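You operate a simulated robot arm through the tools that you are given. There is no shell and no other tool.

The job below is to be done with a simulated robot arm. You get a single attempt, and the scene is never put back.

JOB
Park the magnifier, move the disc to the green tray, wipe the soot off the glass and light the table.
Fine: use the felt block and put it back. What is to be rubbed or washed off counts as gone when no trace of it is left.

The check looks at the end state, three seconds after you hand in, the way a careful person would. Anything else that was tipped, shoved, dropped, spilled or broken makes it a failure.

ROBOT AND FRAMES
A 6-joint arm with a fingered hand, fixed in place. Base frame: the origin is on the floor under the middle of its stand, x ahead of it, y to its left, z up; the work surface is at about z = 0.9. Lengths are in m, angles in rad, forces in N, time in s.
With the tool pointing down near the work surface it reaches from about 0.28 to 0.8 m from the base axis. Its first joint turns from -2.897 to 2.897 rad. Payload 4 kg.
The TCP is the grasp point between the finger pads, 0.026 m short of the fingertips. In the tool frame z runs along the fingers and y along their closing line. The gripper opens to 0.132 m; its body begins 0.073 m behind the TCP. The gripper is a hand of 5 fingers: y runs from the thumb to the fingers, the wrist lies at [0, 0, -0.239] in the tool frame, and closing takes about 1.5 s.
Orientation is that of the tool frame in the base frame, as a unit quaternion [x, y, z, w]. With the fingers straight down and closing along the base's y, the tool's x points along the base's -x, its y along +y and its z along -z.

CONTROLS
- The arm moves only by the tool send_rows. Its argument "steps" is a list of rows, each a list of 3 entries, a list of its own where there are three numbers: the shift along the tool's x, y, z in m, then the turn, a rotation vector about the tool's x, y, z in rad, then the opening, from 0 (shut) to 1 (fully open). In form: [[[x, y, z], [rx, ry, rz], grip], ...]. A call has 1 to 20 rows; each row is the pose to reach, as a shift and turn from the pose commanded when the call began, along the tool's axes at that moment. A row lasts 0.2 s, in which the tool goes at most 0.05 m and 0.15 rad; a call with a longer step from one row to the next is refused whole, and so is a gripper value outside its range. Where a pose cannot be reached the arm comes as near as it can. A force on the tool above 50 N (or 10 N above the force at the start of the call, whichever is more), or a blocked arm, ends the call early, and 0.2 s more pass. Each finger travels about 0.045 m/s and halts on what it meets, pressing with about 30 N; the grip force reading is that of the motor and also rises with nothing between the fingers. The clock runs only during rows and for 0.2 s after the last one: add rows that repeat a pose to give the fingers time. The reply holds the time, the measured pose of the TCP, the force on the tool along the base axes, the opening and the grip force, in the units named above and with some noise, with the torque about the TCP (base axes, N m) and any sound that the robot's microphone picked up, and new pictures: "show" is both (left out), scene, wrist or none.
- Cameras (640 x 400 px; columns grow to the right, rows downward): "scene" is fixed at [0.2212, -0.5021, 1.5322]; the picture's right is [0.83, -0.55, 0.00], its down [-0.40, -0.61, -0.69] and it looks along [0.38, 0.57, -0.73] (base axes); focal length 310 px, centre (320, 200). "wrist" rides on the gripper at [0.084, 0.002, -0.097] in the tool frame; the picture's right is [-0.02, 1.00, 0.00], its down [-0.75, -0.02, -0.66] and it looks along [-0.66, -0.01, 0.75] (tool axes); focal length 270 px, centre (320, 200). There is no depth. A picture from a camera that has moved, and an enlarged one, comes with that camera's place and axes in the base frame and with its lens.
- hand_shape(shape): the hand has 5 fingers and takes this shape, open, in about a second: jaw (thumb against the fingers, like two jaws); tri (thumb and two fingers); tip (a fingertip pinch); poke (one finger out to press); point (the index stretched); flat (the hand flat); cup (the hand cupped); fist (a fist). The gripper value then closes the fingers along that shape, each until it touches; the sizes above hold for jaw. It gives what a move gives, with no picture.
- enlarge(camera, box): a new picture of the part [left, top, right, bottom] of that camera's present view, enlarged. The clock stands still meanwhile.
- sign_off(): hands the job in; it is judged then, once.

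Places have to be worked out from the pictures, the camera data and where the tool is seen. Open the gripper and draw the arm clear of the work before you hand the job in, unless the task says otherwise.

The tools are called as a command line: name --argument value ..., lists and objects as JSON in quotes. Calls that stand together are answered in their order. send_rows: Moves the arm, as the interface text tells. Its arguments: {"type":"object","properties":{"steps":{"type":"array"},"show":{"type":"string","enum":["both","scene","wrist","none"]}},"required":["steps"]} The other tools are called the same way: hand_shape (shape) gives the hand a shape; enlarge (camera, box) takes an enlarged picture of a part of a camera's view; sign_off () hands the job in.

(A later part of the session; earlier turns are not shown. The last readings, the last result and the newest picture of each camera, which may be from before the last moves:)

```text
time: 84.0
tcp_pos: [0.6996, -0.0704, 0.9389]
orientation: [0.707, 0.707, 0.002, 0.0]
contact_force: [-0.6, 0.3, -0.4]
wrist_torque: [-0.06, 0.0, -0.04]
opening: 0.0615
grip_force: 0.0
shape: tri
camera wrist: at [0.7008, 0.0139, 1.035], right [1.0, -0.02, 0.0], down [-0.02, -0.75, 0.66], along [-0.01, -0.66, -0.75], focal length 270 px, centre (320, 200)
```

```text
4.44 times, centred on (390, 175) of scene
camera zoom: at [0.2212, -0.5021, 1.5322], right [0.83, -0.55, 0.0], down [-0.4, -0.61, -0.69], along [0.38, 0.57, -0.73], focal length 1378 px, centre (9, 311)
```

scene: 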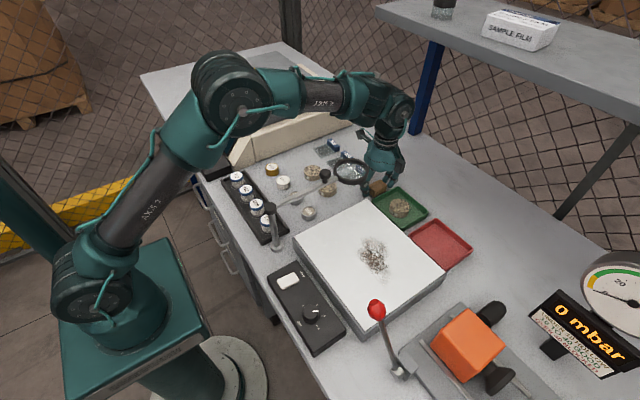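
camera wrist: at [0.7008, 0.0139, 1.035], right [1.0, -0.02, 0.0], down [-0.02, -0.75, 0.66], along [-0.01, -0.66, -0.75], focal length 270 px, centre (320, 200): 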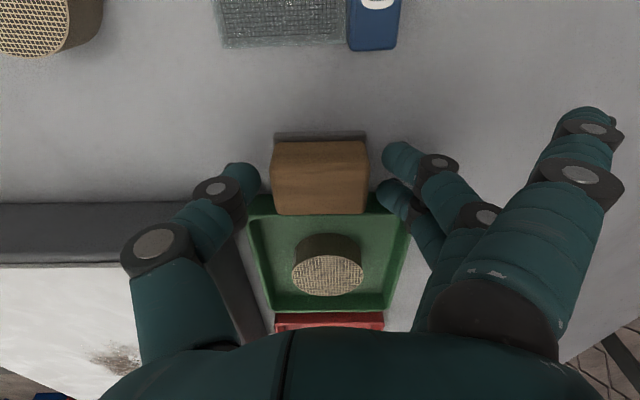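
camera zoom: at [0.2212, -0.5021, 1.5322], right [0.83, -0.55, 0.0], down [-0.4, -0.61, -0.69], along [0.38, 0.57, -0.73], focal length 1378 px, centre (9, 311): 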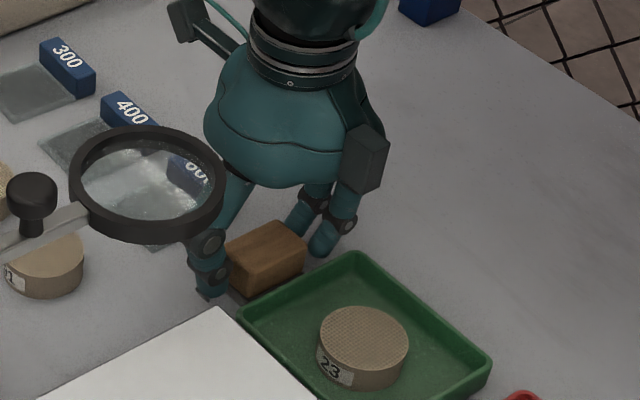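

The fingertips straddle the wood without touching anything. I close onto the block.

send_rows --steps '[[[0, 0, 0], [0, 0, 0], 0.41], [[0, 0, 0], [0, 0, 0], 0.37], [[0, 0, 0], [0, 0, 0], 0.33], [[0, 0, 0], [0, 0, 0], 0.29], [[0, 0, 0], [0, 0, 0], 0.25], [[0, 0, 0], [0, 0, 0], 0.25], [[0, 0, 0], [0, 0, 0], 0.25]]'

enlarge --camera "scene" --box '[330, 130, 450, 220]'

```text
time: 85.6
tcp_pos: [0.6994, -0.0703, 0.9387]
orientation: [0.707, 0.707, 0.001, 0.0]
contact_force: [-0.6, 0.7, 0.3]
wrist_torque: [0.03, -0.01, 0.02]
opening: 0.0417
grip_force: 30.1
shape: tri
camera wrist: at [0.7008, 0.0139, 1.0352], right [1.0, -0.02, 0.0], down [-0.02, -0.75, 0.66], along [-0.01, -0.66, -0.75], focal length 270 px, centre (320, 200)
```

scene: 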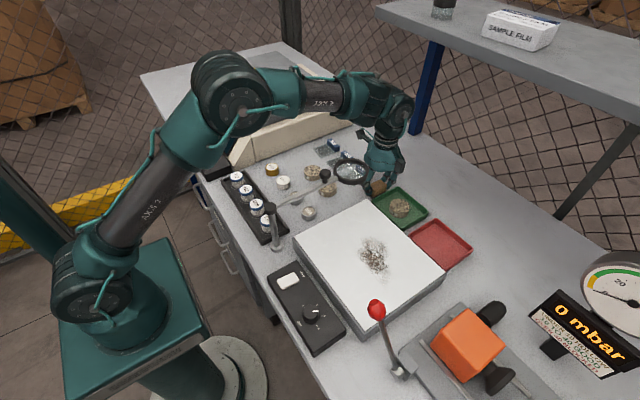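
wrist: 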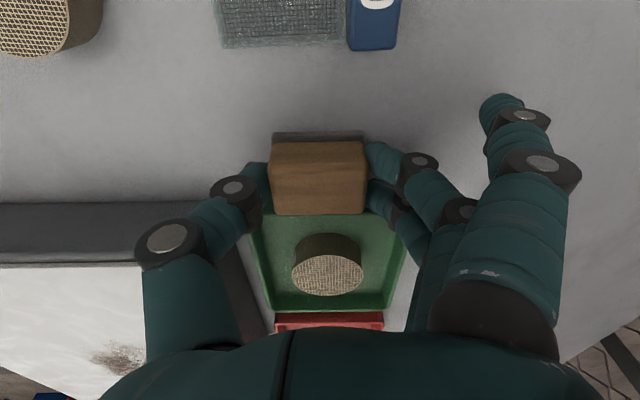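

```text
4.44 times, centred on (390, 175) of scene
camera zoom: at [0.2212, -0.5021, 1.5322], right [0.83, -0.55, 0.0], down [-0.4, -0.61, -0.69], along [0.38, 0.57, -0.73], focal length 1378 px, centre (9, 311)
```

zoom: 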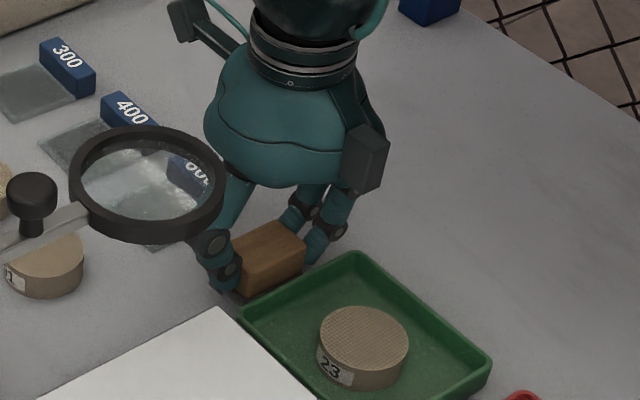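

The block is held firmly (30 N, opening 0.042) at TCP (0.6997, -0.0704, 0.9388), which I note for putting it back. I lift it, move out past the lens edge and carry it across to y ≈ -0.25.

send_rows --steps '[[[0, 0, -0.012], [0, 0, 0], 0.25], [[0, 0, -0.024], [0, 0, 0], 0.25], [[0, 0, -0.036], [0, 0, 0], 0.25], [[0, 0.012, -0.036], [0, 0, 0], 0.25], [[0, 0.0235, -0.042], [0, 0, 0], 0.25], [[-0.03, 0.02, -0.06], [0, 0, 0], 0.25], [[-0.07, 0.015, -0.08], [0, 0, 0], 0.25], [[-0.11, 0.01, -0.09], [0, 0, 0], 0.25], [[-0.15, 0.01, -0.09], [0, 0, 0], 0.25], [[-0.18, 0.01, -0.09], [0, 0, 0], 0.25], [[-0.18, 0.01, -0.09], [0, 0, 0], 0.25]]'

```text
time: 88.0
tcp_pos: [0.7084, -0.251, 1.0292]
orientation: [0.707, 0.707, 0.002, 0.001]
contact_force: [0.2, -0.2, -0.7]
wrist_torque: [-0.01, 0.0, 0.02]
opening: 0.0415
grip_force: 30.2
shape: tri
camera wrist: at [0.7088, -0.1661, 1.1258], right [1.0, -0.02, 0.0], down [-0.02, -0.75, 0.66], along [-0.01, -0.66, -0.75], focal length 270 px, centre (320, 200)
```

scene: 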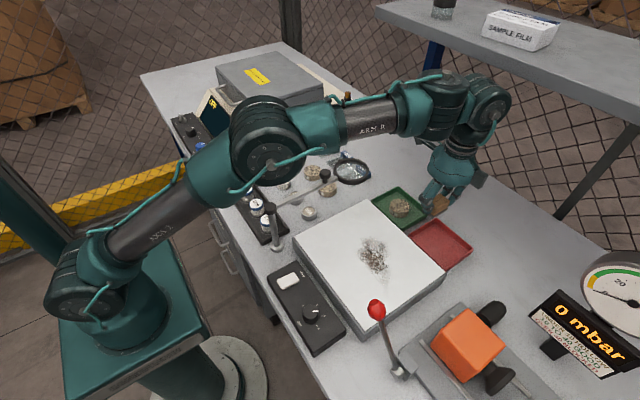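
wrist: 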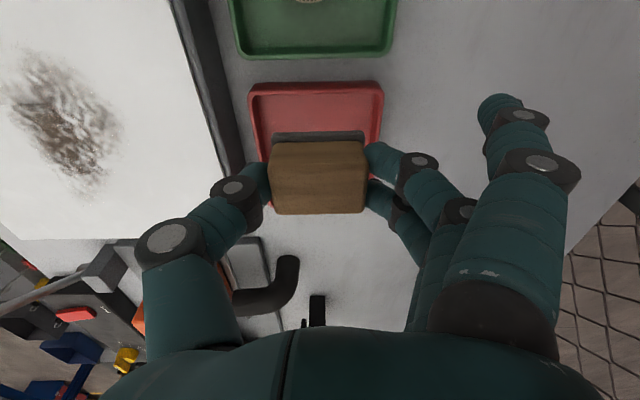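

The block hangs level in the grip. I bring it back over the glass to about (0.56, -0.25) and turn to yaw -135°, which keeps the camera away from the lens during wiping.

send_rows --steps '[[[0, -0.025, 0], [0, 0, 0.131], 0.25], [[0, -0.05, 0], [0, 0, 0.262], 0.25], [[0, -0.075, 0], [0, 0, 0.393], 0.25], [[0, -0.1, 0], [0, 0, 0.524], 0.25], [[0, -0.125, 0], [0, 0, 0.655], 0.25], [[0, -0.148, 0], [0, 0, 0.785], 0.25], [[0, -0.148, 0], [0, 0, 0.785], 0.25]]'

enlarge --camera "scene" --box '[290, 160, 450, 300]'

```text
time: 89.6
tcp_pos: [0.5613, -0.2501, 1.0286]
orientation: [0.924, 0.383, 0.002, 0.0]
contact_force: [-1.4, 0.4, 0.8]
wrist_torque: [0.0, 0.02, 0.01]
opening: 0.0416
grip_force: 29.9
shape: tri
camera wrist: at [0.6216, -0.1924, 1.1258], right [0.69, -0.72, 0.0], down [-0.55, -0.52, 0.66], along [-0.47, -0.45, -0.75], focal length 270 px, centre (320, 200)
```

scene: 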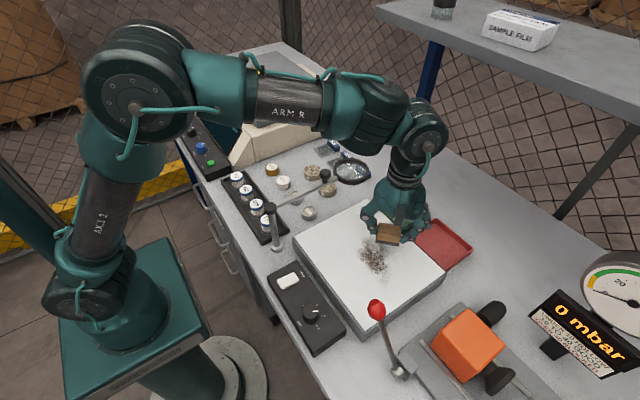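
wrist: 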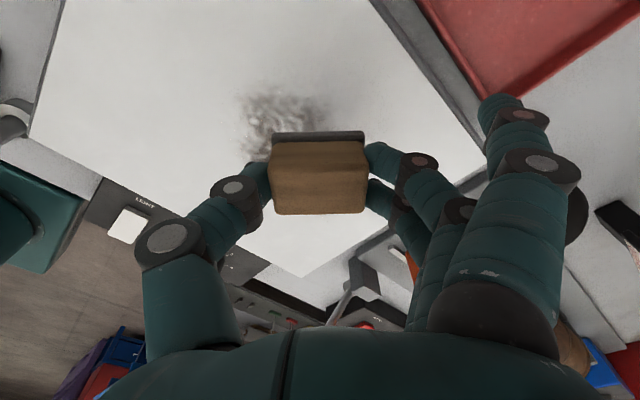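

```text
2.86 times, centred on (370, 230) of scene
camera zoom: at [0.2212, -0.5021, 1.5322], right [0.83, -0.55, 0.0], down [-0.4, -0.61, -0.69], along [0.38, 0.57, -0.73], focal length 886 px, centre (177, 114)
```

zoom: 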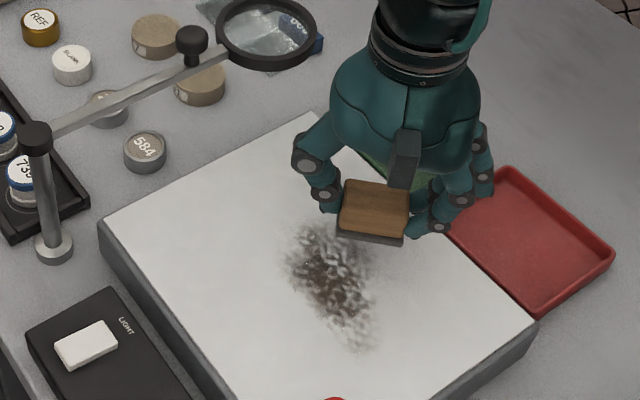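

The soot covers roughly x 0.50–0.57, y -0.325 – -0.195 (about 0.13 m along the hand's x direction, 0.085 m across). I move to the upper end of it and lower toward the glass until the felt touches.

send_rows --steps '[[[0.015, -0.01, 0.012], [0, 0, 0], 0.25], [[0.03, -0.02, 0.024], [0, 0, 0], 0.25], [[0.04, -0.0237, 0.033], [0, 0, 0], 0.25], [[0.04, -0.0237, 0.037], [0, 0, 0], 0.25], [[0.04, -0.0237, 0.039], [0, 0, 0], 0.25], [[0.04, -0.0237, 0.041], [0, 0, 0], 0.25], [[0.04, -0.0237, 0.041], [0, 0, 0], 0.25]]'

```text
time: 91.2
tcp_pos: [0.573, -0.2066, 0.9882]
orientation: [0.924, 0.383, 0.001, 0.001]
contact_force: [-0.3, 1.4, 5.3]
wrist_torque: [-0.08, -0.04, -0.05]
opening: 0.0415
grip_force: 30.2
shape: tri
camera wrist: at [0.6335, -0.1479, 1.0847], right [0.69, -0.72, 0.0], down [-0.55, -0.52, 0.66], along [-0.47, -0.46, -0.75], focal length 270 px, centre (320, 200)
```

scene: 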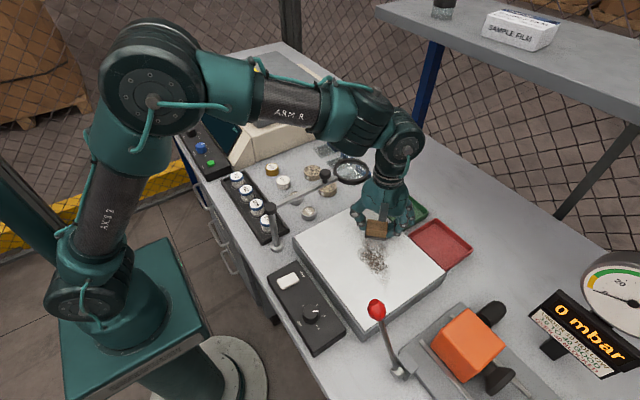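
wrist: 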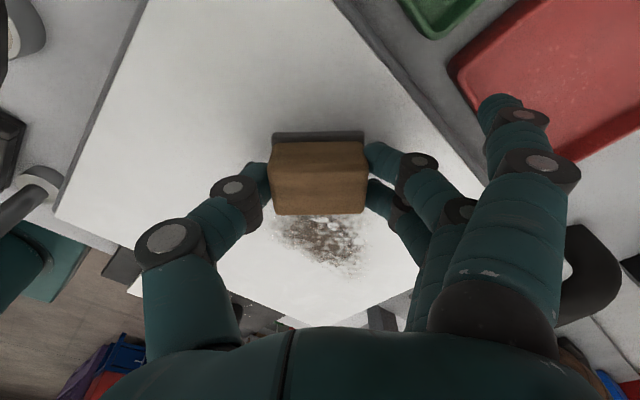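

The felt touches with about 5 N. I press 1.5 mm more and make the first wiping stroke down the soot and back along the hand's x direction.

send_rows --steps '[[[0, 0, 0.0015], [0, 0, 0], 0.25], [[-0.018, 0, 0.0015], [0, 0, 0], 0.25], [[-0.036, 0, 0.0015], [0, 0, 0], 0.25], [[-0.054, 0, 0.0015], [0, 0, 0], 0.25], [[-0.072, 0, 0.0015], [0, 0, 0], 0.25], [[-0.09, 0, 0.0015], [0, 0, 0], 0.25], [[-0.108, 0, 0.0015], [0, 0, 0], 0.25], [[-0.126, 0, 0.0015], [0, 0, 0], 0.25], [[-0.144, 0, 0.0015], [0, 0, 0], 0.25], [[-0.126, 0, 0.0015], [0, 0, 0], 0.25], [[-0.108, 0, 0.0015], [0, 0, 0], 0.25], [[-0.09, 0, 0.0015], [0, 0, 0], 0.25], [[-0.072, 0, 0.0015], [0, 0, 0], 0.25], [[-0.054, 0, 0.0015], [0, 0, 0], 0.25], [[-0.036, 0, 0.0015], [0, 0, 0], 0.25], [[-0.018, 0, 0.0015], [0, 0, 0], 0.25], [[0, 0, 0.0015], [0, 0, 0], 0.25]]'

enlarge --camera "scene" --box '[290, 180, 450, 300]'

```text
time: 94.8
tcp_pos: [0.5747, -0.2049, 0.9852]
orientation: [0.924, 0.383, 0.002, -0.001]
contact_force: [-6.0, -6.2, 22.8]
wrist_torque: [-0.19, 0.0, 0.01]
opening: 0.0429
grip_force: 30.4
shape: tri
camera wrist: at [0.6343, -0.1471, 1.0831], right [0.69, -0.72, 0.0], down [-0.54, -0.52, 0.66], along [-0.47, -0.45, -0.75], focal length 270 px, centre (320, 200)
```

scene: 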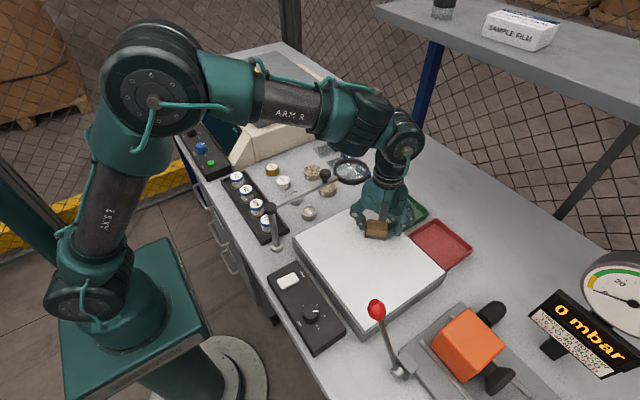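
wrist: 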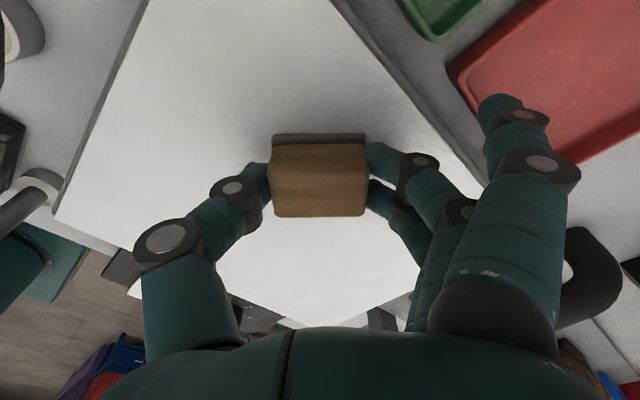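

```text
3.33 times, centred on (370, 240) of scene
camera zoom: at [0.2212, -0.5021, 1.5322], right [0.83, -0.55, 0.0], down [-0.4, -0.61, -0.69], along [0.38, 0.57, -0.73], focal length 1034 px, centre (153, 67)
```

zoom: 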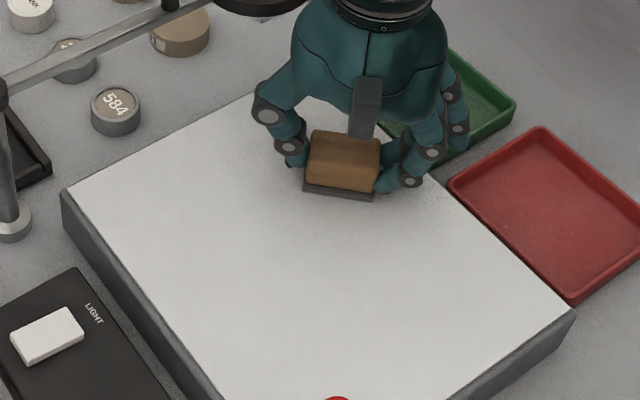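

One stroke removed what the cameras could see. To be sure no trace is left I wipe neighbouring lanes as well, 3 cm to either side, with slightly less pressure.

send_rows --steps '[[[0, -0.015, -0.0005], [0, 0, 0], 0.25], [[0, -0.028, -0.0005], [0, 0, 0], 0.25], [[-0.02, -0.028, -0.0005], [0, 0, 0], 0.25], [[-0.04, -0.028, -0.0005], [0, 0, 0], 0.25], [[-0.06, -0.028, -0.0005], [0, 0, 0], 0.25], [[-0.08, -0.028, -0.0005], [0, 0, 0], 0.25], [[-0.1, -0.028, -0.0005], [0, 0, 0], 0.25], [[-0.12, -0.028, -0.0005], [0, 0, 0], 0.25], [[-0.14, -0.028, -0.0005], [0, 0, 0], 0.25], [[-0.145, -0.01, -0.0005], [0, 0, 0], 0.25], [[-0.145, 0.01, -0.0005], [0, 0, 0], 0.25], [[-0.145, 0.03, -0.0005], [0, 0, 0], 0.25], [[-0.12, 0.03, -0.0005], [0, 0, 0], 0.25], [[-0.1, 0.03, -0.0005], [0, 0, 0], 0.25], [[-0.08, 0.03, -0.0005], [0, 0, 0], 0.25], [[-0.06, 0.03, -0.0005], [0, 0, 0], 0.25], [[-0.04, 0.03, -0.0005], [0, 0, 0], 0.25], [[-0.02, 0.03, -0.0005], [0, 0, 0], 0.25], [[0, 0.03, -0.0005], [0, 0, 0], 0.25]]'

enlarge --camera "scene" --box '[290, 180, 450, 300]'

```text
time: 98.8
tcp_pos: [0.593, -0.227, 0.9861]
orientation: [0.924, 0.382, 0.002, 0.0]
contact_force: [-5.0, -6.2, 20.8]
wrist_torque: [-0.13, 0.06, -0.02]
opening: 0.0441
grip_force: 29.6
shape: tri
camera wrist: at [0.6534, -0.1687, 1.0823], right [0.69, -0.72, 0.0], down [-0.55, -0.52, 0.66], along [-0.47, -0.45, -0.75], focal length 270 px, centre (320, 200)
```

scene: 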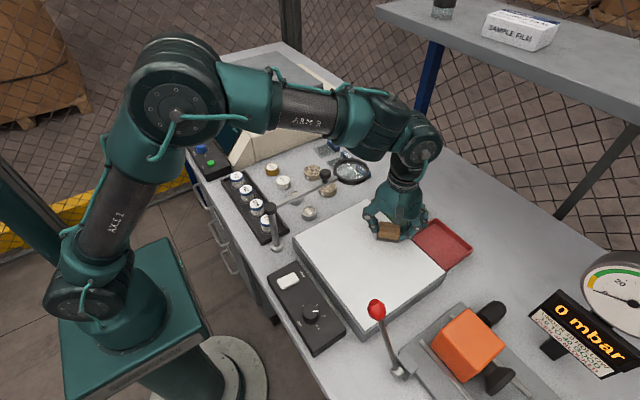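
wrist: 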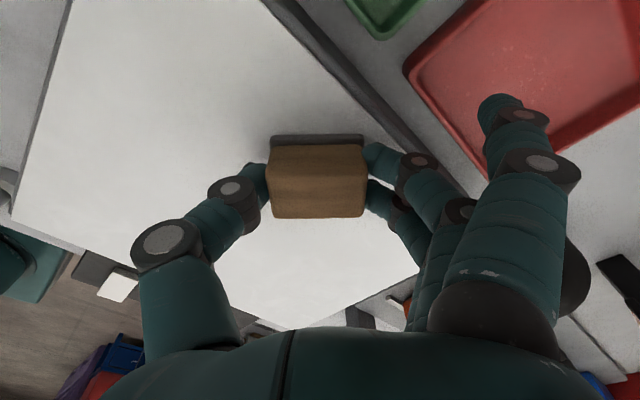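

```text
3.33 times, centred on (370, 240) of scene
camera zoom: at [0.2212, -0.5021, 1.5322], right [0.83, -0.55, 0.0], down [-0.4, -0.61, -0.69], along [0.38, 0.57, -0.73], focal length 1034 px, centre (153, 67)
```

zoom: 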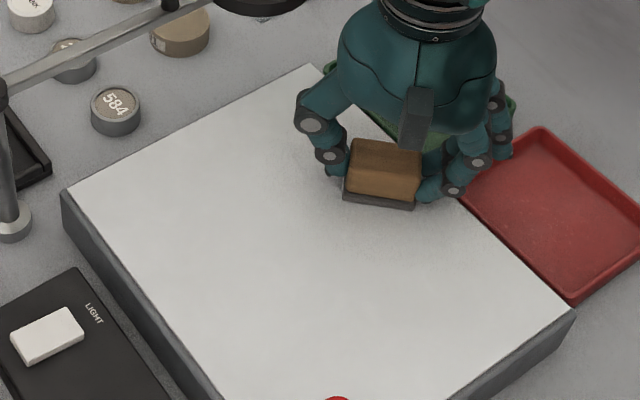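

The glass looks clean. I lift the block and inspect the whole glass closely with both cameras for any remaining trace.

send_rows --steps '[[[0, 0, -0.015], [0, 0, 0], 0.25], [[0, 0.005, -0.03], [0, 0, 0], 0.25], [[0.02, 0.02, -0.045], [0, 0, 0], 0.25], [[0.03, 0.035, -0.05], [0, 0, 0], 0.25], [[0.03, 0.05, -0.05], [0, 0, 0], 0.25], [[0.03, 0.05, -0.05], [0, 0, 0], 0.25]]'

enlarge --camera "scene" --box '[290, 190, 390, 260]'

enlarge --camera "scene" --box '[340, 210, 450, 310]'

enlarge --camera "wrist" --box '[0, 0, 420, 270]'

```text
time: 100.2
tcp_pos: [0.6507, -0.2403, 1.0345]
orientation: [0.924, 0.382, 0.002, 0.0]
contact_force: [-1.0, -0.9, -0.8]
wrist_torque: [-0.02, -0.03, 0.02]
opening: 0.0432
grip_force: 30.3
shape: tri
camera wrist: at [0.7113, -0.1829, 1.1326], right [0.69, -0.72, 0.0], down [-0.54, -0.52, 0.66], along [-0.47, -0.46, -0.75], focal length 270 px, centre (320, 200)
```

scene: 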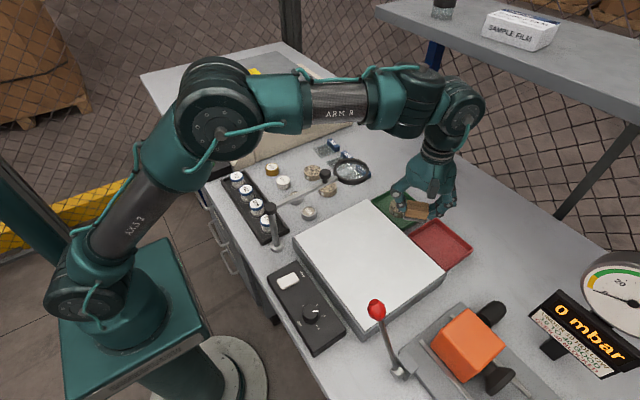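
wrist: 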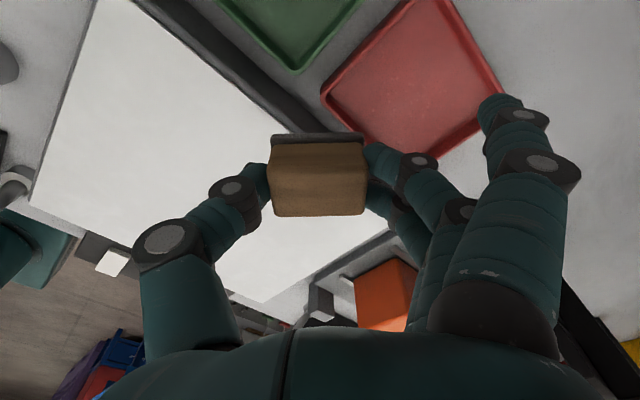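

```text
5.71 times, centred on (340, 225) of scene
camera zoom: at [0.2212, -0.5021, 1.5322], right [0.83, -0.55, 0.0], down [-0.4, -0.61, -0.69], along [0.38, 0.57, -0.73], focal length 1772 px, centre (206, 57)
```

zoom: 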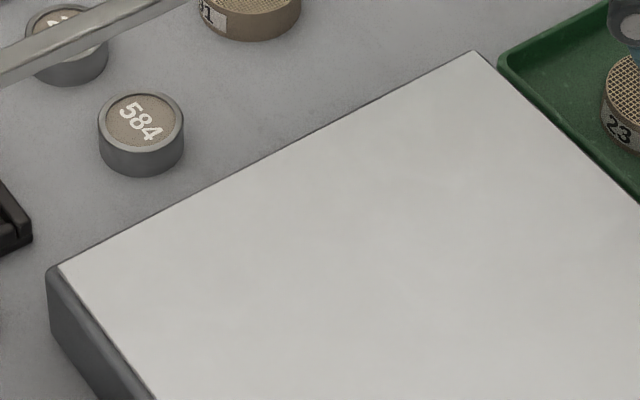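

```text
4.00 times, centred on (395, 260) of scene
camera zoom: at [0.2212, -0.5021, 1.5322], right [0.83, -0.55, 0.0], down [-0.4, -0.61, -0.69], along [0.38, 0.57, -0.73], focal length 1241 px, centre (20, -40)
```

zoom: 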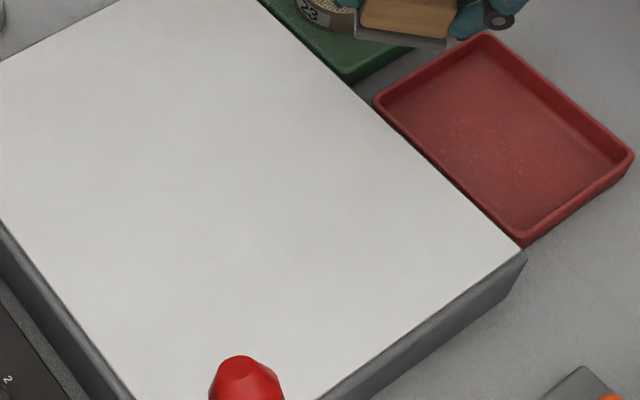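

```text
1.48 times, centred on (210, 135) of wrist
camera zoom: at [0.7113, -0.1829, 1.1326], right [0.69, -0.72, 0.0], down [-0.54, -0.52, 0.66], along [-0.47, -0.46, -0.75], focal length 400 px, centre (483, 296)
```

zoom: 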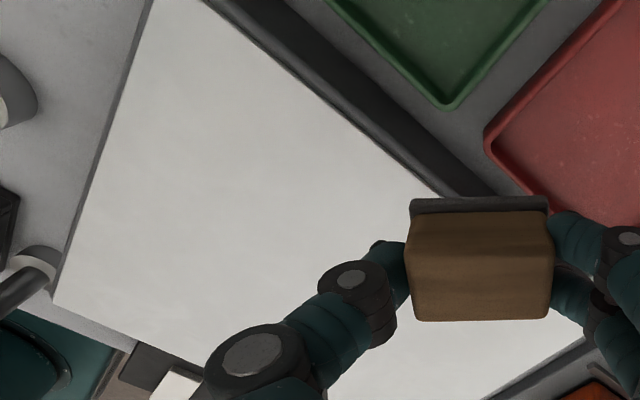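

Both cameras show a clean glass. For certainty I make one more round over the in-between lanes before putting the block back.

send_rows --steps '[[[-0.015, -0.03, 0.01], [0, 0, 0], 0.25], [[-0.03, -0.06, 0.03], [0, 0, 0], 0.25], [[-0.03, -0.065, 0.045], [0, 0, 0], 0.25], [[-0.03, -0.065, 0.0495], [0, 0, 0], 0.25], [[-0.05, -0.065, 0.0495], [0, 0, 0], 0.25], [[-0.07, -0.065, 0.0495], [0, 0, 0], 0.25], [[-0.09, -0.065, 0.0495], [0, 0, 0], 0.25], [[-0.11, -0.065, 0.0495], [0, 0, 0], 0.25], [[-0.13, -0.065, 0.0495], [0, 0, 0], 0.25], [[-0.15, -0.065, 0.0495], [0, 0, 0], 0.25], [[-0.17, -0.065, 0.0495], [0, 0, 0], 0.25], [[-0.172, -0.08, 0.0495], [0, 0, 0], 0.25], [[-0.172, -0.095, 0.0495], [0, 0, 0], 0.25], [[-0.15, -0.095, 0.0495], [0, 0, 0], 0.25], [[-0.13, -0.095, 0.0495], [0, 0, 0], 0.25], [[-0.11, -0.095, 0.0495], [0, 0, 0], 0.25], [[-0.09, -0.095, 0.0495], [0, 0, 0], 0.25], [[-0.07, -0.095, 0.0495], [0, 0, 0], 0.25], [[-0.05, -0.095, 0.0495], [0, 0, 0], 0.25], [[-0.03, -0.095, 0.0495], [0, 0, 0], 0.25]]' --show "scene"

```text
time: 104.4
tcp_pos: [0.5636, -0.1954, 0.9857]
orientation: [0.924, 0.383, 0.002, 0.0]
contact_force: [-4.0, -4.4, 13.6]
wrist_torque: [-0.16, -0.03, -0.08]
opening: 0.0428
grip_force: 30.0
shape: tri
```

scene: 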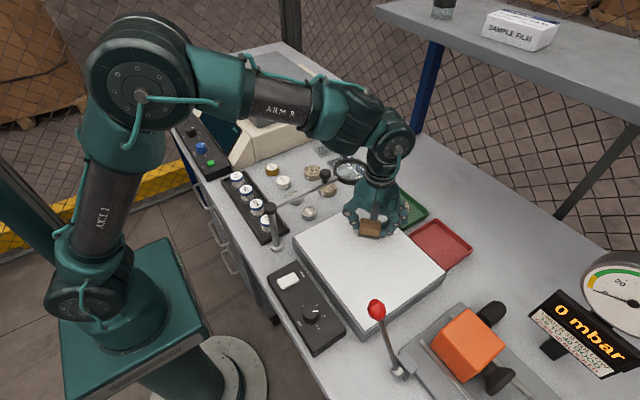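

The second round is done. I lift the block and carry it back over the red tray side to (0.70, -0.25), turning to yaw -90° again.

send_rows --steps '[[[0, 0, -0.02], [0, 0, 0], 0.25], [[0, 0.005, -0.04], [0, 0, 0], 0.25], [[0.005, 0.03, -0.05], [0, 0, -0.13], 0.25], [[0.015, 0.06, -0.05], [0, 0, -0.26], 0.25], [[0.028, 0.088, -0.05], [0, 0, -0.39], 0.25], [[0.043, 0.113, -0.05], [0, 0, -0.52], 0.25], [[0.0578, 0.135, -0.05], [0, 0, -0.655], 0.25], [[0.0578, 0.135, -0.05], [0, 0, -0.785], 0.25], [[0.0578, 0.135, -0.05], [0, 0, -0.785], 0.25]]'

enlarge --camera "scene" --box '[290, 190, 450, 310]'

enlarge --camera "wrist" --box '[200, 80, 460, 240]'

```text
time: 106.4
tcp_pos: [0.6998, -0.249, 1.0367]
orientation: [0.707, 0.708, 0.001, 0.0]
contact_force: [-0.5, 0.0, -0.2]
wrist_torque: [0.01, -0.02, 0.03]
opening: 0.0432
grip_force: 29.7
shape: tri
camera wrist: at [0.7003, -0.1651, 1.1332], right [1.0, -0.02, 0.0], down [-0.02, -0.75, 0.66], along [-0.01, -0.66, -0.75], focal length 270 px, centre (320, 200)
```

scene: 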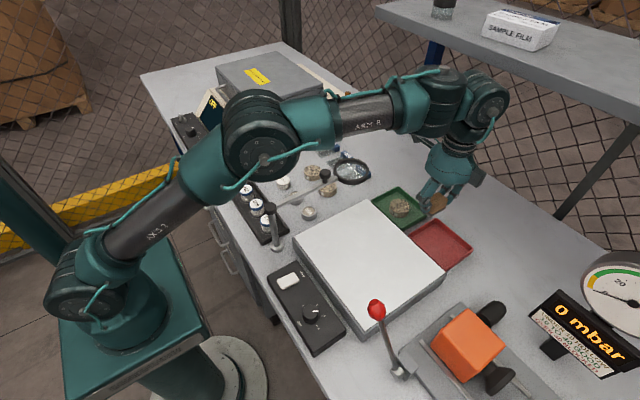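
wrist: 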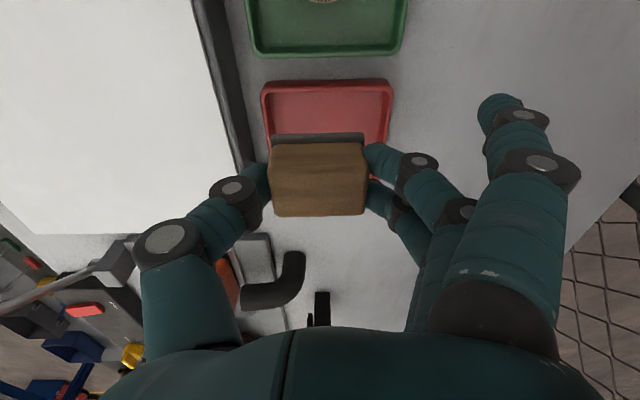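

```text
3.33 times, centred on (370, 250) of scene
camera zoom: at [0.2212, -0.5021, 1.5322], right [0.83, -0.55, 0.0], down [-0.4, -0.61, -0.69], along [0.38, 0.57, -0.73], focal length 1034 px, centre (153, 33)
```

zoom: 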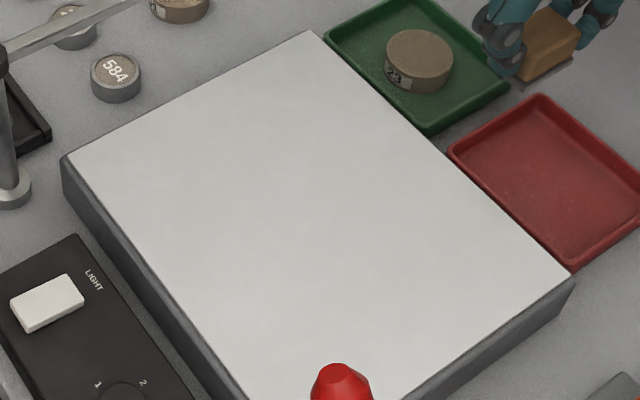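

```text
2.46 times, centred on (330, 160) of wrist
camera zoom: at [0.7003, -0.1651, 1.1332], right [1.0, -0.02, 0.0], down [-0.02, -0.75, 0.66], along [-0.01, -0.66, -0.75], focal length 665 px, centre (295, 298)
```

zoom: 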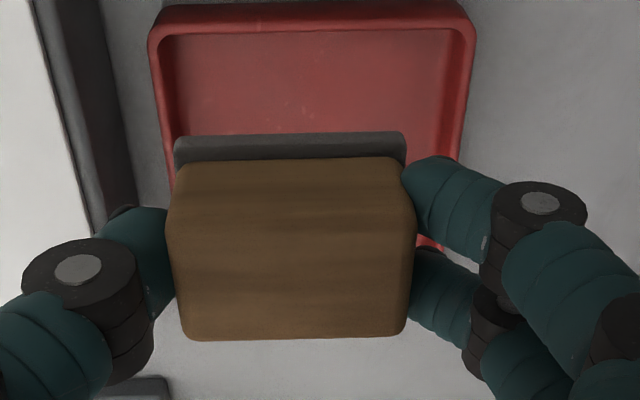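

The glass is spotless and disc, trays and magnifier are unchanged. I carry the block back around the lens to its place: out at x ≈ 0.723, down to z 0.974, then slide to x 0.70.

send_rows --steps '[[[0.035, 0.015, 0], [0, 0, 0], 0.25], [[0.075, 0.0232, 0], [0, 0, 0], 0.25], [[0.115, 0.0232, 0.01], [0, 0, 0], 0.25], [[0.15, 0.0232, 0.025], [0, 0, 0], 0.25], [[0.1786, 0.0232, 0.04], [0, 0, 0], 0.25], [[0.1786, 0.0232, 0.0597], [0, 0, 0], 0.25], [[0.1786, 0.0232, 0.0627], [0, 0, 0], 0.25], [[0.1786, 0.0115, 0.0627], [0, 0, 0], 0.25], [[0.1786, 0, 0.0627], [0, 0, 0], 0.25], [[0.1786, 0, 0.0627], [0, 0, 0], 0.25]]'

enlarge --camera "scene" --box '[330, 130, 450, 220]'

enlarge --camera "wrist" --box '[180, 40, 460, 240]'

```text
time: 108.6
tcp_pos: [0.6995, -0.0702, 0.9747]
orientation: [0.708, 0.706, 0.001, 0.001]
contact_force: [-1.3, 0.0, -0.5]
wrist_torque: [0.02, -0.01, 0.01]
opening: 0.0429
grip_force: 29.7
shape: tri
camera wrist: at [0.7001, 0.0137, 1.072], right [1.0, -0.02, 0.0], down [-0.02, -0.75, 0.66], along [-0.01, -0.66, -0.75], focal length 270 px, centre (320, 200)
```

scene: 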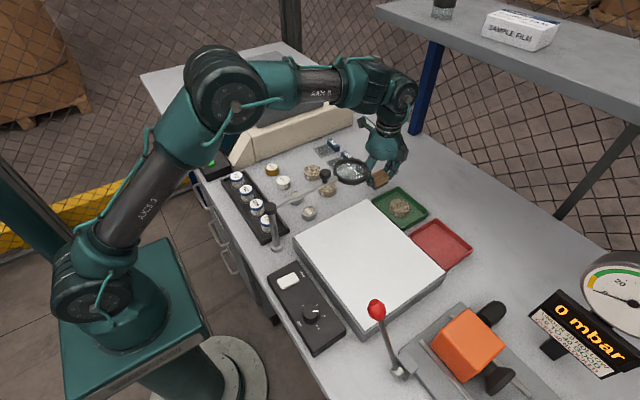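
wrist: 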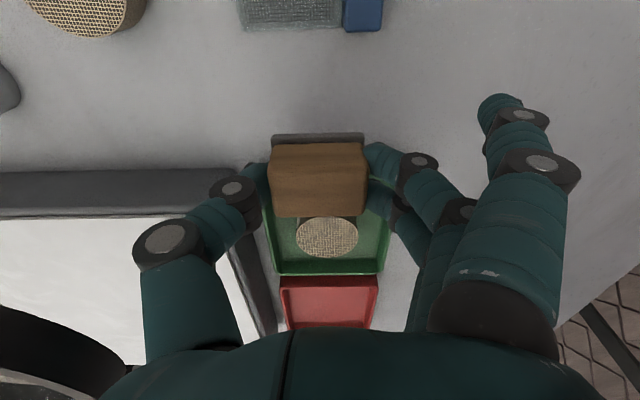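

```text
4.44 times, centred on (390, 175) of scene
camera zoom: at [0.2212, -0.5021, 1.5322], right [0.83, -0.55, 0.0], down [-0.4, -0.61, -0.69], along [0.38, 0.57, -0.73], focal length 1378 px, centre (9, 311)
```

zoom: 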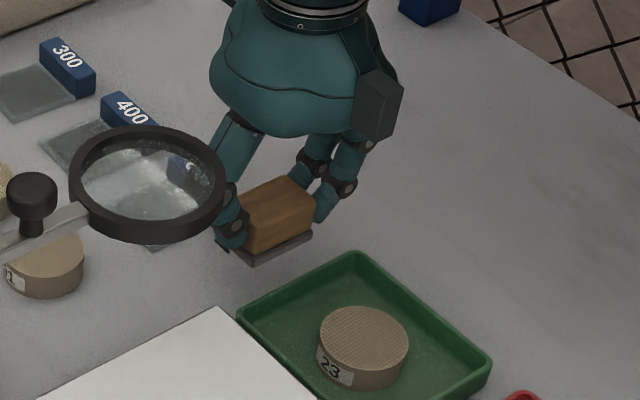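

```text
2.00 times, centred on (320, 140) of wrist
camera zoom: at [0.7001, 0.0137, 1.072], right [1.0, -0.02, 0.0], down [-0.02, -0.75, 0.66], along [-0.01, -0.66, -0.75], focal length 541 px, centre (320, 320)
```

zoom: 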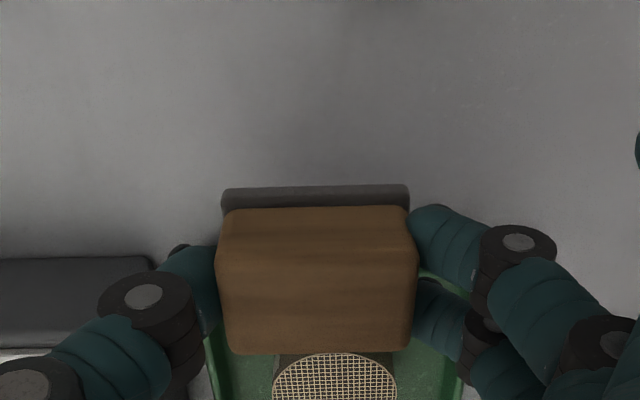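

The block is over its place. I lower it to the bench in small steps until it touches.

send_rows --steps '[[[0, 0, 0.012], [0, 0, 0], 0.25], [[0, 0, 0.024], [0, 0, 0], 0.25], [[0, 0, 0.031], [0, 0, 0], 0.25], [[0, 0, 0.034], [0, 0, 0], 0.25], [[0, 0, 0.036], [0, 0, 0], 0.25], [[0, 0, 0.037], [0, 0, 0], 0.25], [[0, 0, 0.037], [0, 0, 0], 0.25]]'

enlarge --camera "scene" --box '[330, 130, 450, 220]'

```text
time: 110.2
tcp_pos: [0.6985, -0.0701, 0.9376]
orientation: [0.707, 0.707, 0.002, 0.001]
contact_force: [-0.5, 0.3, -0.6]
wrist_torque: [0.0, -0.02, 0.04]
opening: 0.043
grip_force: 30.2
shape: tri
camera wrist: at [0.6998, 0.0138, 1.0347], right [1.0, -0.02, 0.0], down [-0.02, -0.75, 0.66], along [-0.01, -0.66, -0.75], focal length 270 px, centre (320, 200)
```

scene: 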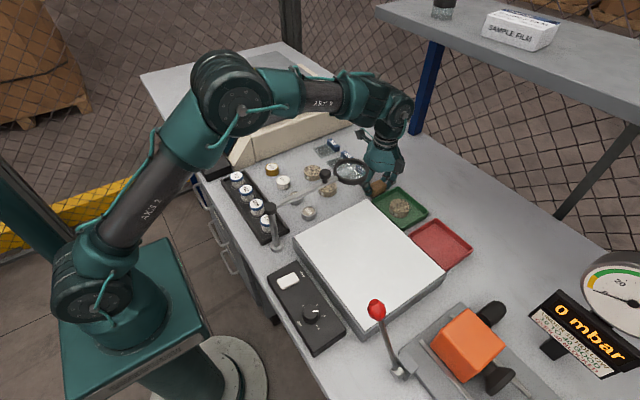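
wrist: 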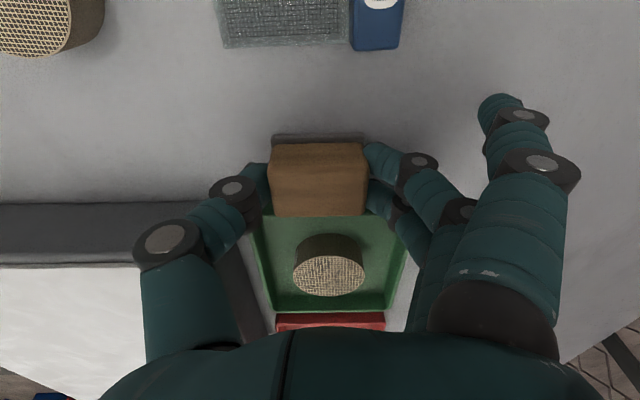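

```text
4.44 times, centred on (390, 175) of scene
camera zoom: at [0.2212, -0.5021, 1.5322], right [0.83, -0.55, 0.0], down [-0.4, -0.61, -0.69], along [0.38, 0.57, -0.73], focal length 1378 px, centre (9, 311)
```

zoom: 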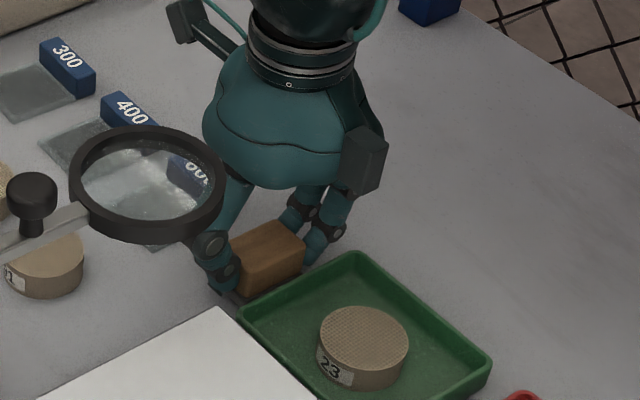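

No contact yet (the block slipped up a couple of millimetres in the grip while wiping). I lower in 1 mm steps to find the bench.

send_rows --steps '[[[0, 0, 0.001], [0, 0, 0], 0.25], [[0, 0, 0.002], [0, 0, 0], 0.25], [[0, 0, 0.003], [0, 0, 0], 0.25], [[0, 0, 0.003], [0, 0, 0], 0.25]]' --show "none"

```text
time: 111.2
tcp_pos: [0.6982, -0.0693, 0.9351]
orientation: [0.707, 0.707, 0.003, 0.001]
contact_force: [-2.0, 2.2, 15.9]
wrist_torque: [0.06, -0.04, 0.05]
opening: 0.0431
grip_force: 29.8
shape: tri
```

The felt stands on the bench (16 N). I ease off 1 mm and open the fingers gradually.

send_rows --steps '[[[0, 0, -0.001], [0, 0, 0], 0.27], [[0, 0, -0.001], [0, 0, 0], 0.31], [[0, 0, -0.001], [0, 0, 0], 0.35], [[0, 0, -0.001], [0, 0, 0], 0.39], [[0, 0, -0.001], [0, 0, 0], 0.43], [[0, 0, -0.001], [0, 0, 0], 0.46], [[0, 0, -0.001], [0, 0, 0], 0.46]]'

enlarge --camera "wrist" --box '[180, 40, 460, 240]'

```text
time: 112.8
tcp_pos: [0.7, -0.0704, 0.9355]
orientation: [0.707, 0.707, 0.002, 0.0]
contact_force: [-0.5, -0.1, 1.0]
wrist_torque: [0.0, 0.02, 0.02]
opening: 0.0598
grip_force: 0.0
shape: tri
camera wrist: at [0.7004, 0.0131, 1.0322], right [1.0, -0.02, 0.0], down [-0.02, -0.75, 0.66], along [-0.01, -0.66, -0.75], focal length 270 px, centre (320, 200)
```

scene: 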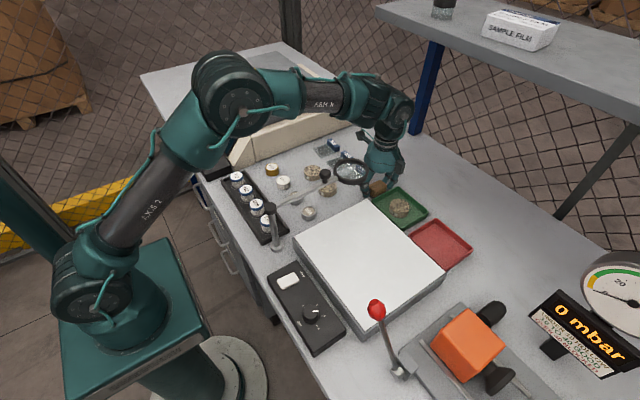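
wrist: 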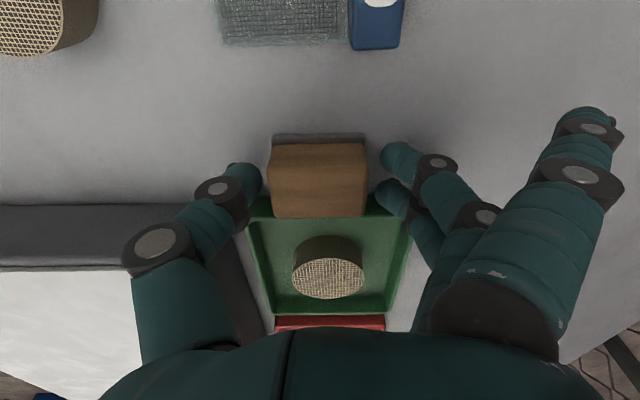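

```text
2.00 times, centred on (320, 140) of wrist
camera zoom: at [0.7004, 0.0131, 1.0322], right [1.0, -0.02, 0.0], down [-0.02, -0.75, 0.66], along [-0.01, -0.66, -0.75], focal length 541 px, centre (320, 320)
```

zoom: 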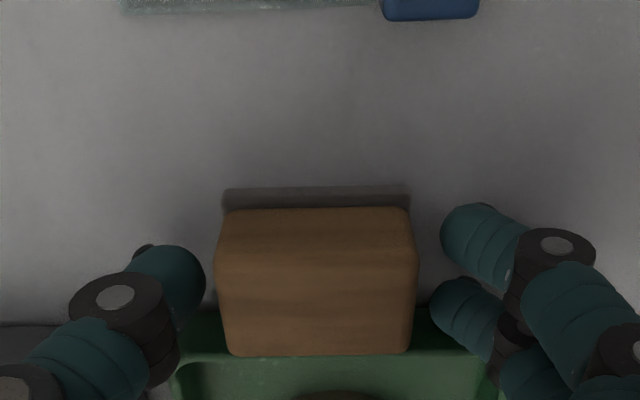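

The block stands back in its place, square and within a millimetre or two of where it was. I rise, clear the lens on the +x side and retreat to free space at about (0.62, -0.25, 1.1).

send_rows --steps '[[[0, 0, -0.012], [0, 0, 0], 0.46], [[0, 0, -0.026], [0, 0, 0], 0.46], [[0, 0, -0.0385], [0, 0, 0], 0.46], [[0, 0.012, -0.0385], [0, 0, 0], 0.46], [[0, 0.0235, -0.045], [0, 0, 0], 0.46], [[-0.02, 0.02, -0.065], [0, 0, 0], 0.46], [[-0.06, 0.015, -0.085], [0, 0, 0], 0.46], [[-0.1, 0.005, -0.095], [0, 0, 0], 0.46], [[-0.14, -0.01, -0.095], [0, 0, 0], 0.46], [[-0.17, -0.035, -0.095], [0, 0, 0], 0.46], [[-0.18, -0.06, -0.1], [0, 0, 0], 0.46], [[-0.18, -0.08, -0.11], [0, 0, 0], 0.46], [[-0.18, -0.08, -0.11], [0, 0, 0], 0.46]]'

enlarge --camera "scene" --box '[240, 150, 450, 290]'

```text
time: 115.6
tcp_pos: [0.619, -0.2513, 1.0439]
orientation: [0.707, 0.707, 0.002, 0.0]
contact_force: [0.1, -1.1, -0.5]
wrist_torque: [-0.01, 0.0, -0.03]
opening: 0.0599
grip_force: 0.0
shape: tri
camera wrist: at [0.6202, -0.167, 1.1412], right [1.0, -0.02, 0.0], down [-0.02, -0.75, 0.66], along [-0.01, -0.66, -0.75], focal length 270 px, centre (320, 200)
```

scene: 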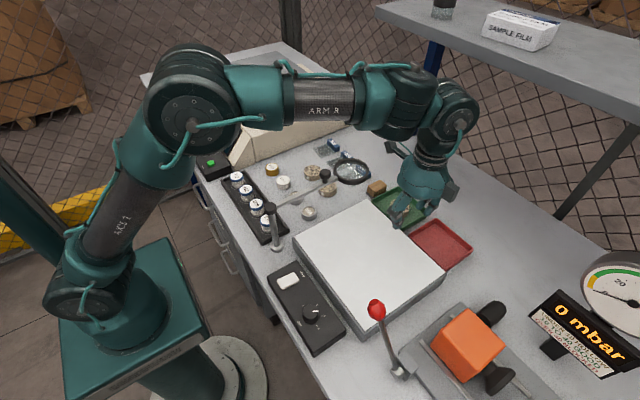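
wrist: 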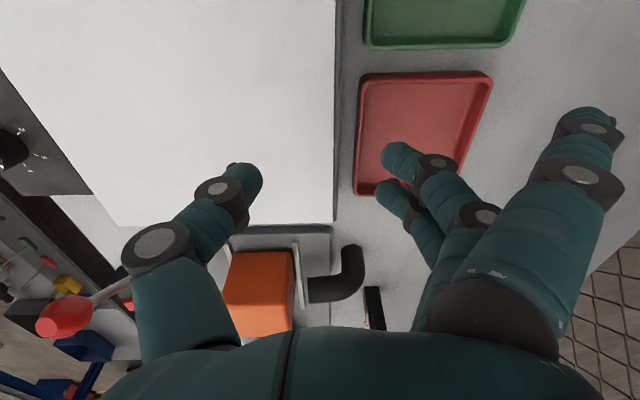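

```text
2.86 times, centred on (345, 220) of scene
camera zoom: at [0.2212, -0.5021, 1.5322], right [0.83, -0.55, 0.0], down [-0.4, -0.61, -0.69], along [0.38, 0.57, -0.73], focal length 886 px, centre (249, 143)
```

zoom: 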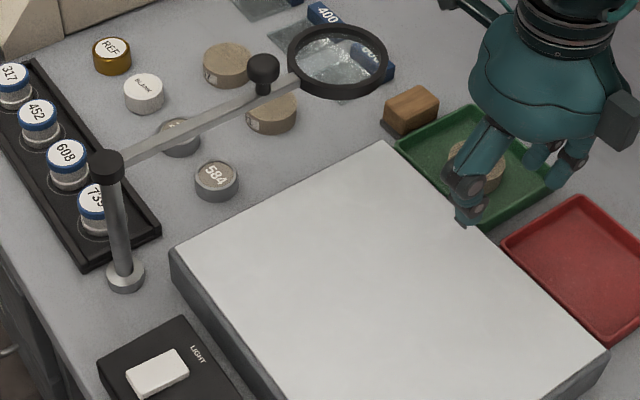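

Everything stands where it should. Now the light switch: I change to the one-finger poke shape in this free space and look at where the finger points.

hand_shape --shape "poke"

enlarge --camera "wrist" --box '[0, 0, 640, 400]'

enlarge --camera "scene" --box '[360, 90, 500, 260]'

enlarge --camera "scene" --box '[255, 250, 355, 360]'

```text
time: 116.5
tcp_pos: [0.6197, -0.2515, 1.045]
orientation: [0.706, 0.708, 0.002, 0.001]
contact_force: [0.4, 1.0, 0.0]
wrist_torque: [0.02, -0.02, 0.02]
opening: 0.0001
grip_force: 0.1
shape: poke
```

```text
1.00 times, centred on (320, 200) of wrist (not enlarged: the box is as wide or as high as the picture)
camera zoom: at [0.6205, -0.1669, 1.1411], right [1.0, -0.02, 0.0], down [-0.02, -0.75, 0.66], along [-0.01, -0.66, -0.75], focal length 270 px, centre (320, 200)
```

zoom: 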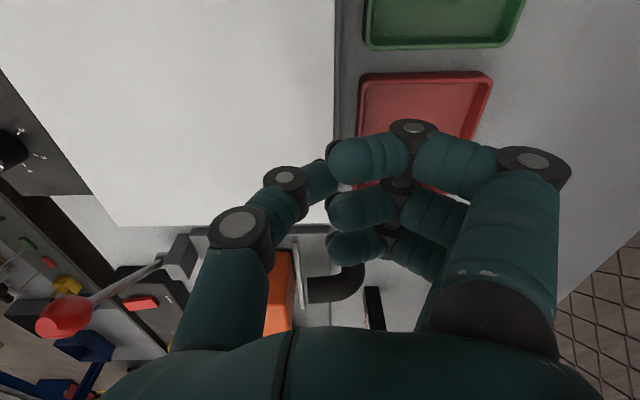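

```text
2.35 times, centred on (430, 175) of scene
camera zoom: at [0.2212, -0.5021, 1.5322], right [0.83, -0.55, 0.0], down [-0.4, -0.61, -0.69], along [0.38, 0.57, -0.73], focal length 730 px, centre (61, 259)
```

zoom: 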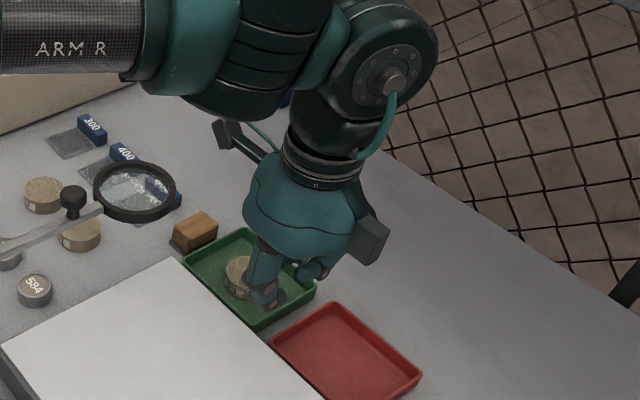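

```text
3.64 times, centred on (305, 305) of scene
camera zoom: at [0.2212, -0.5021, 1.5322], right [0.83, -0.55, 0.0], down [-0.4, -0.61, -0.69], along [0.38, 0.57, -0.73], focal length 1128 px, centre (374, -182)
```

zoom: 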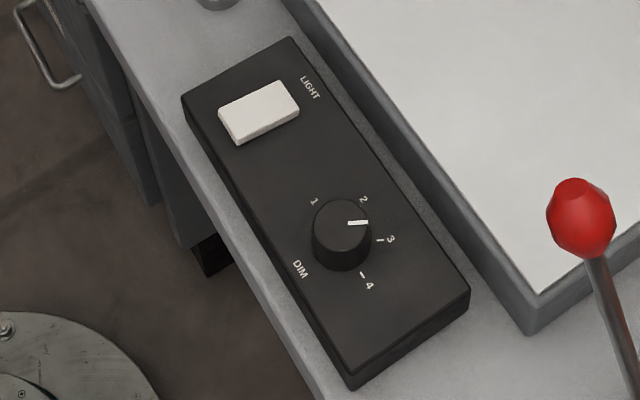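

The extended finger is hard to make out, so I enlarge the hand and the switch further.

enlarge --camera "scene" --box '[375, 155, 455, 225]'

enlarge --camera "scene" --box '[265, 260, 315, 305]'

enlarge --camera "wrist" --box '[180, 80, 600, 340]'

```text
5.71 times, centred on (415, 190) of scene
camera zoom: at [0.2212, -0.5021, 1.5322], right [0.83, -0.55, 0.0], down [-0.4, -0.61, -0.69], along [0.38, 0.57, -0.73], focal length 1772 px, centre (-223, 257)
```

zoom: 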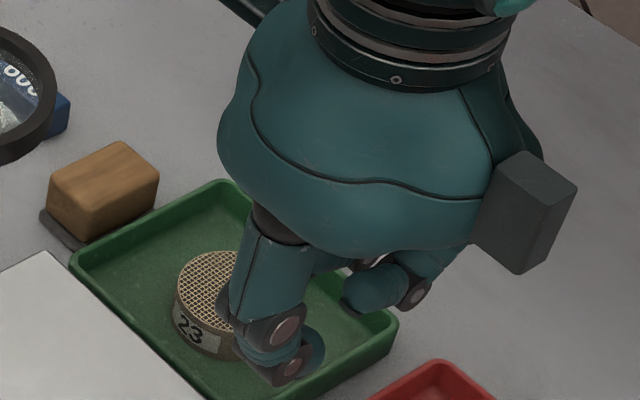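

```text
8.89 times, centred on (290, 282) of scene
camera zoom: at [0.2212, -0.5021, 1.5322], right [0.83, -0.55, 0.0], down [-0.4, -0.61, -0.69], along [0.38, 0.57, -0.73], focal length 2757 px, centre (587, -533)
```

zoom: 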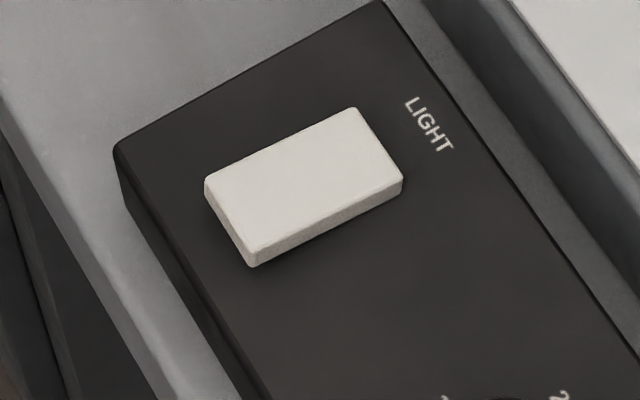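

```text
1.52 times, centred on (390, 210) of wrist
camera zoom: at [0.6205, -0.1669, 1.1411], right [1.0, -0.02, 0.0], down [-0.02, -0.75, 0.66], along [-0.01, -0.66, -0.75], focal length 412 px, centre (213, 185)
```

zoom: 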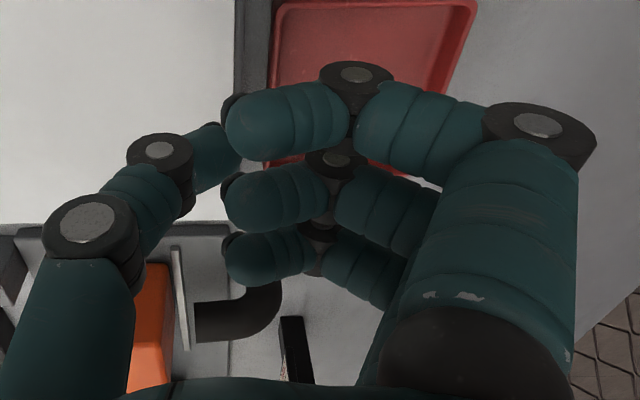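

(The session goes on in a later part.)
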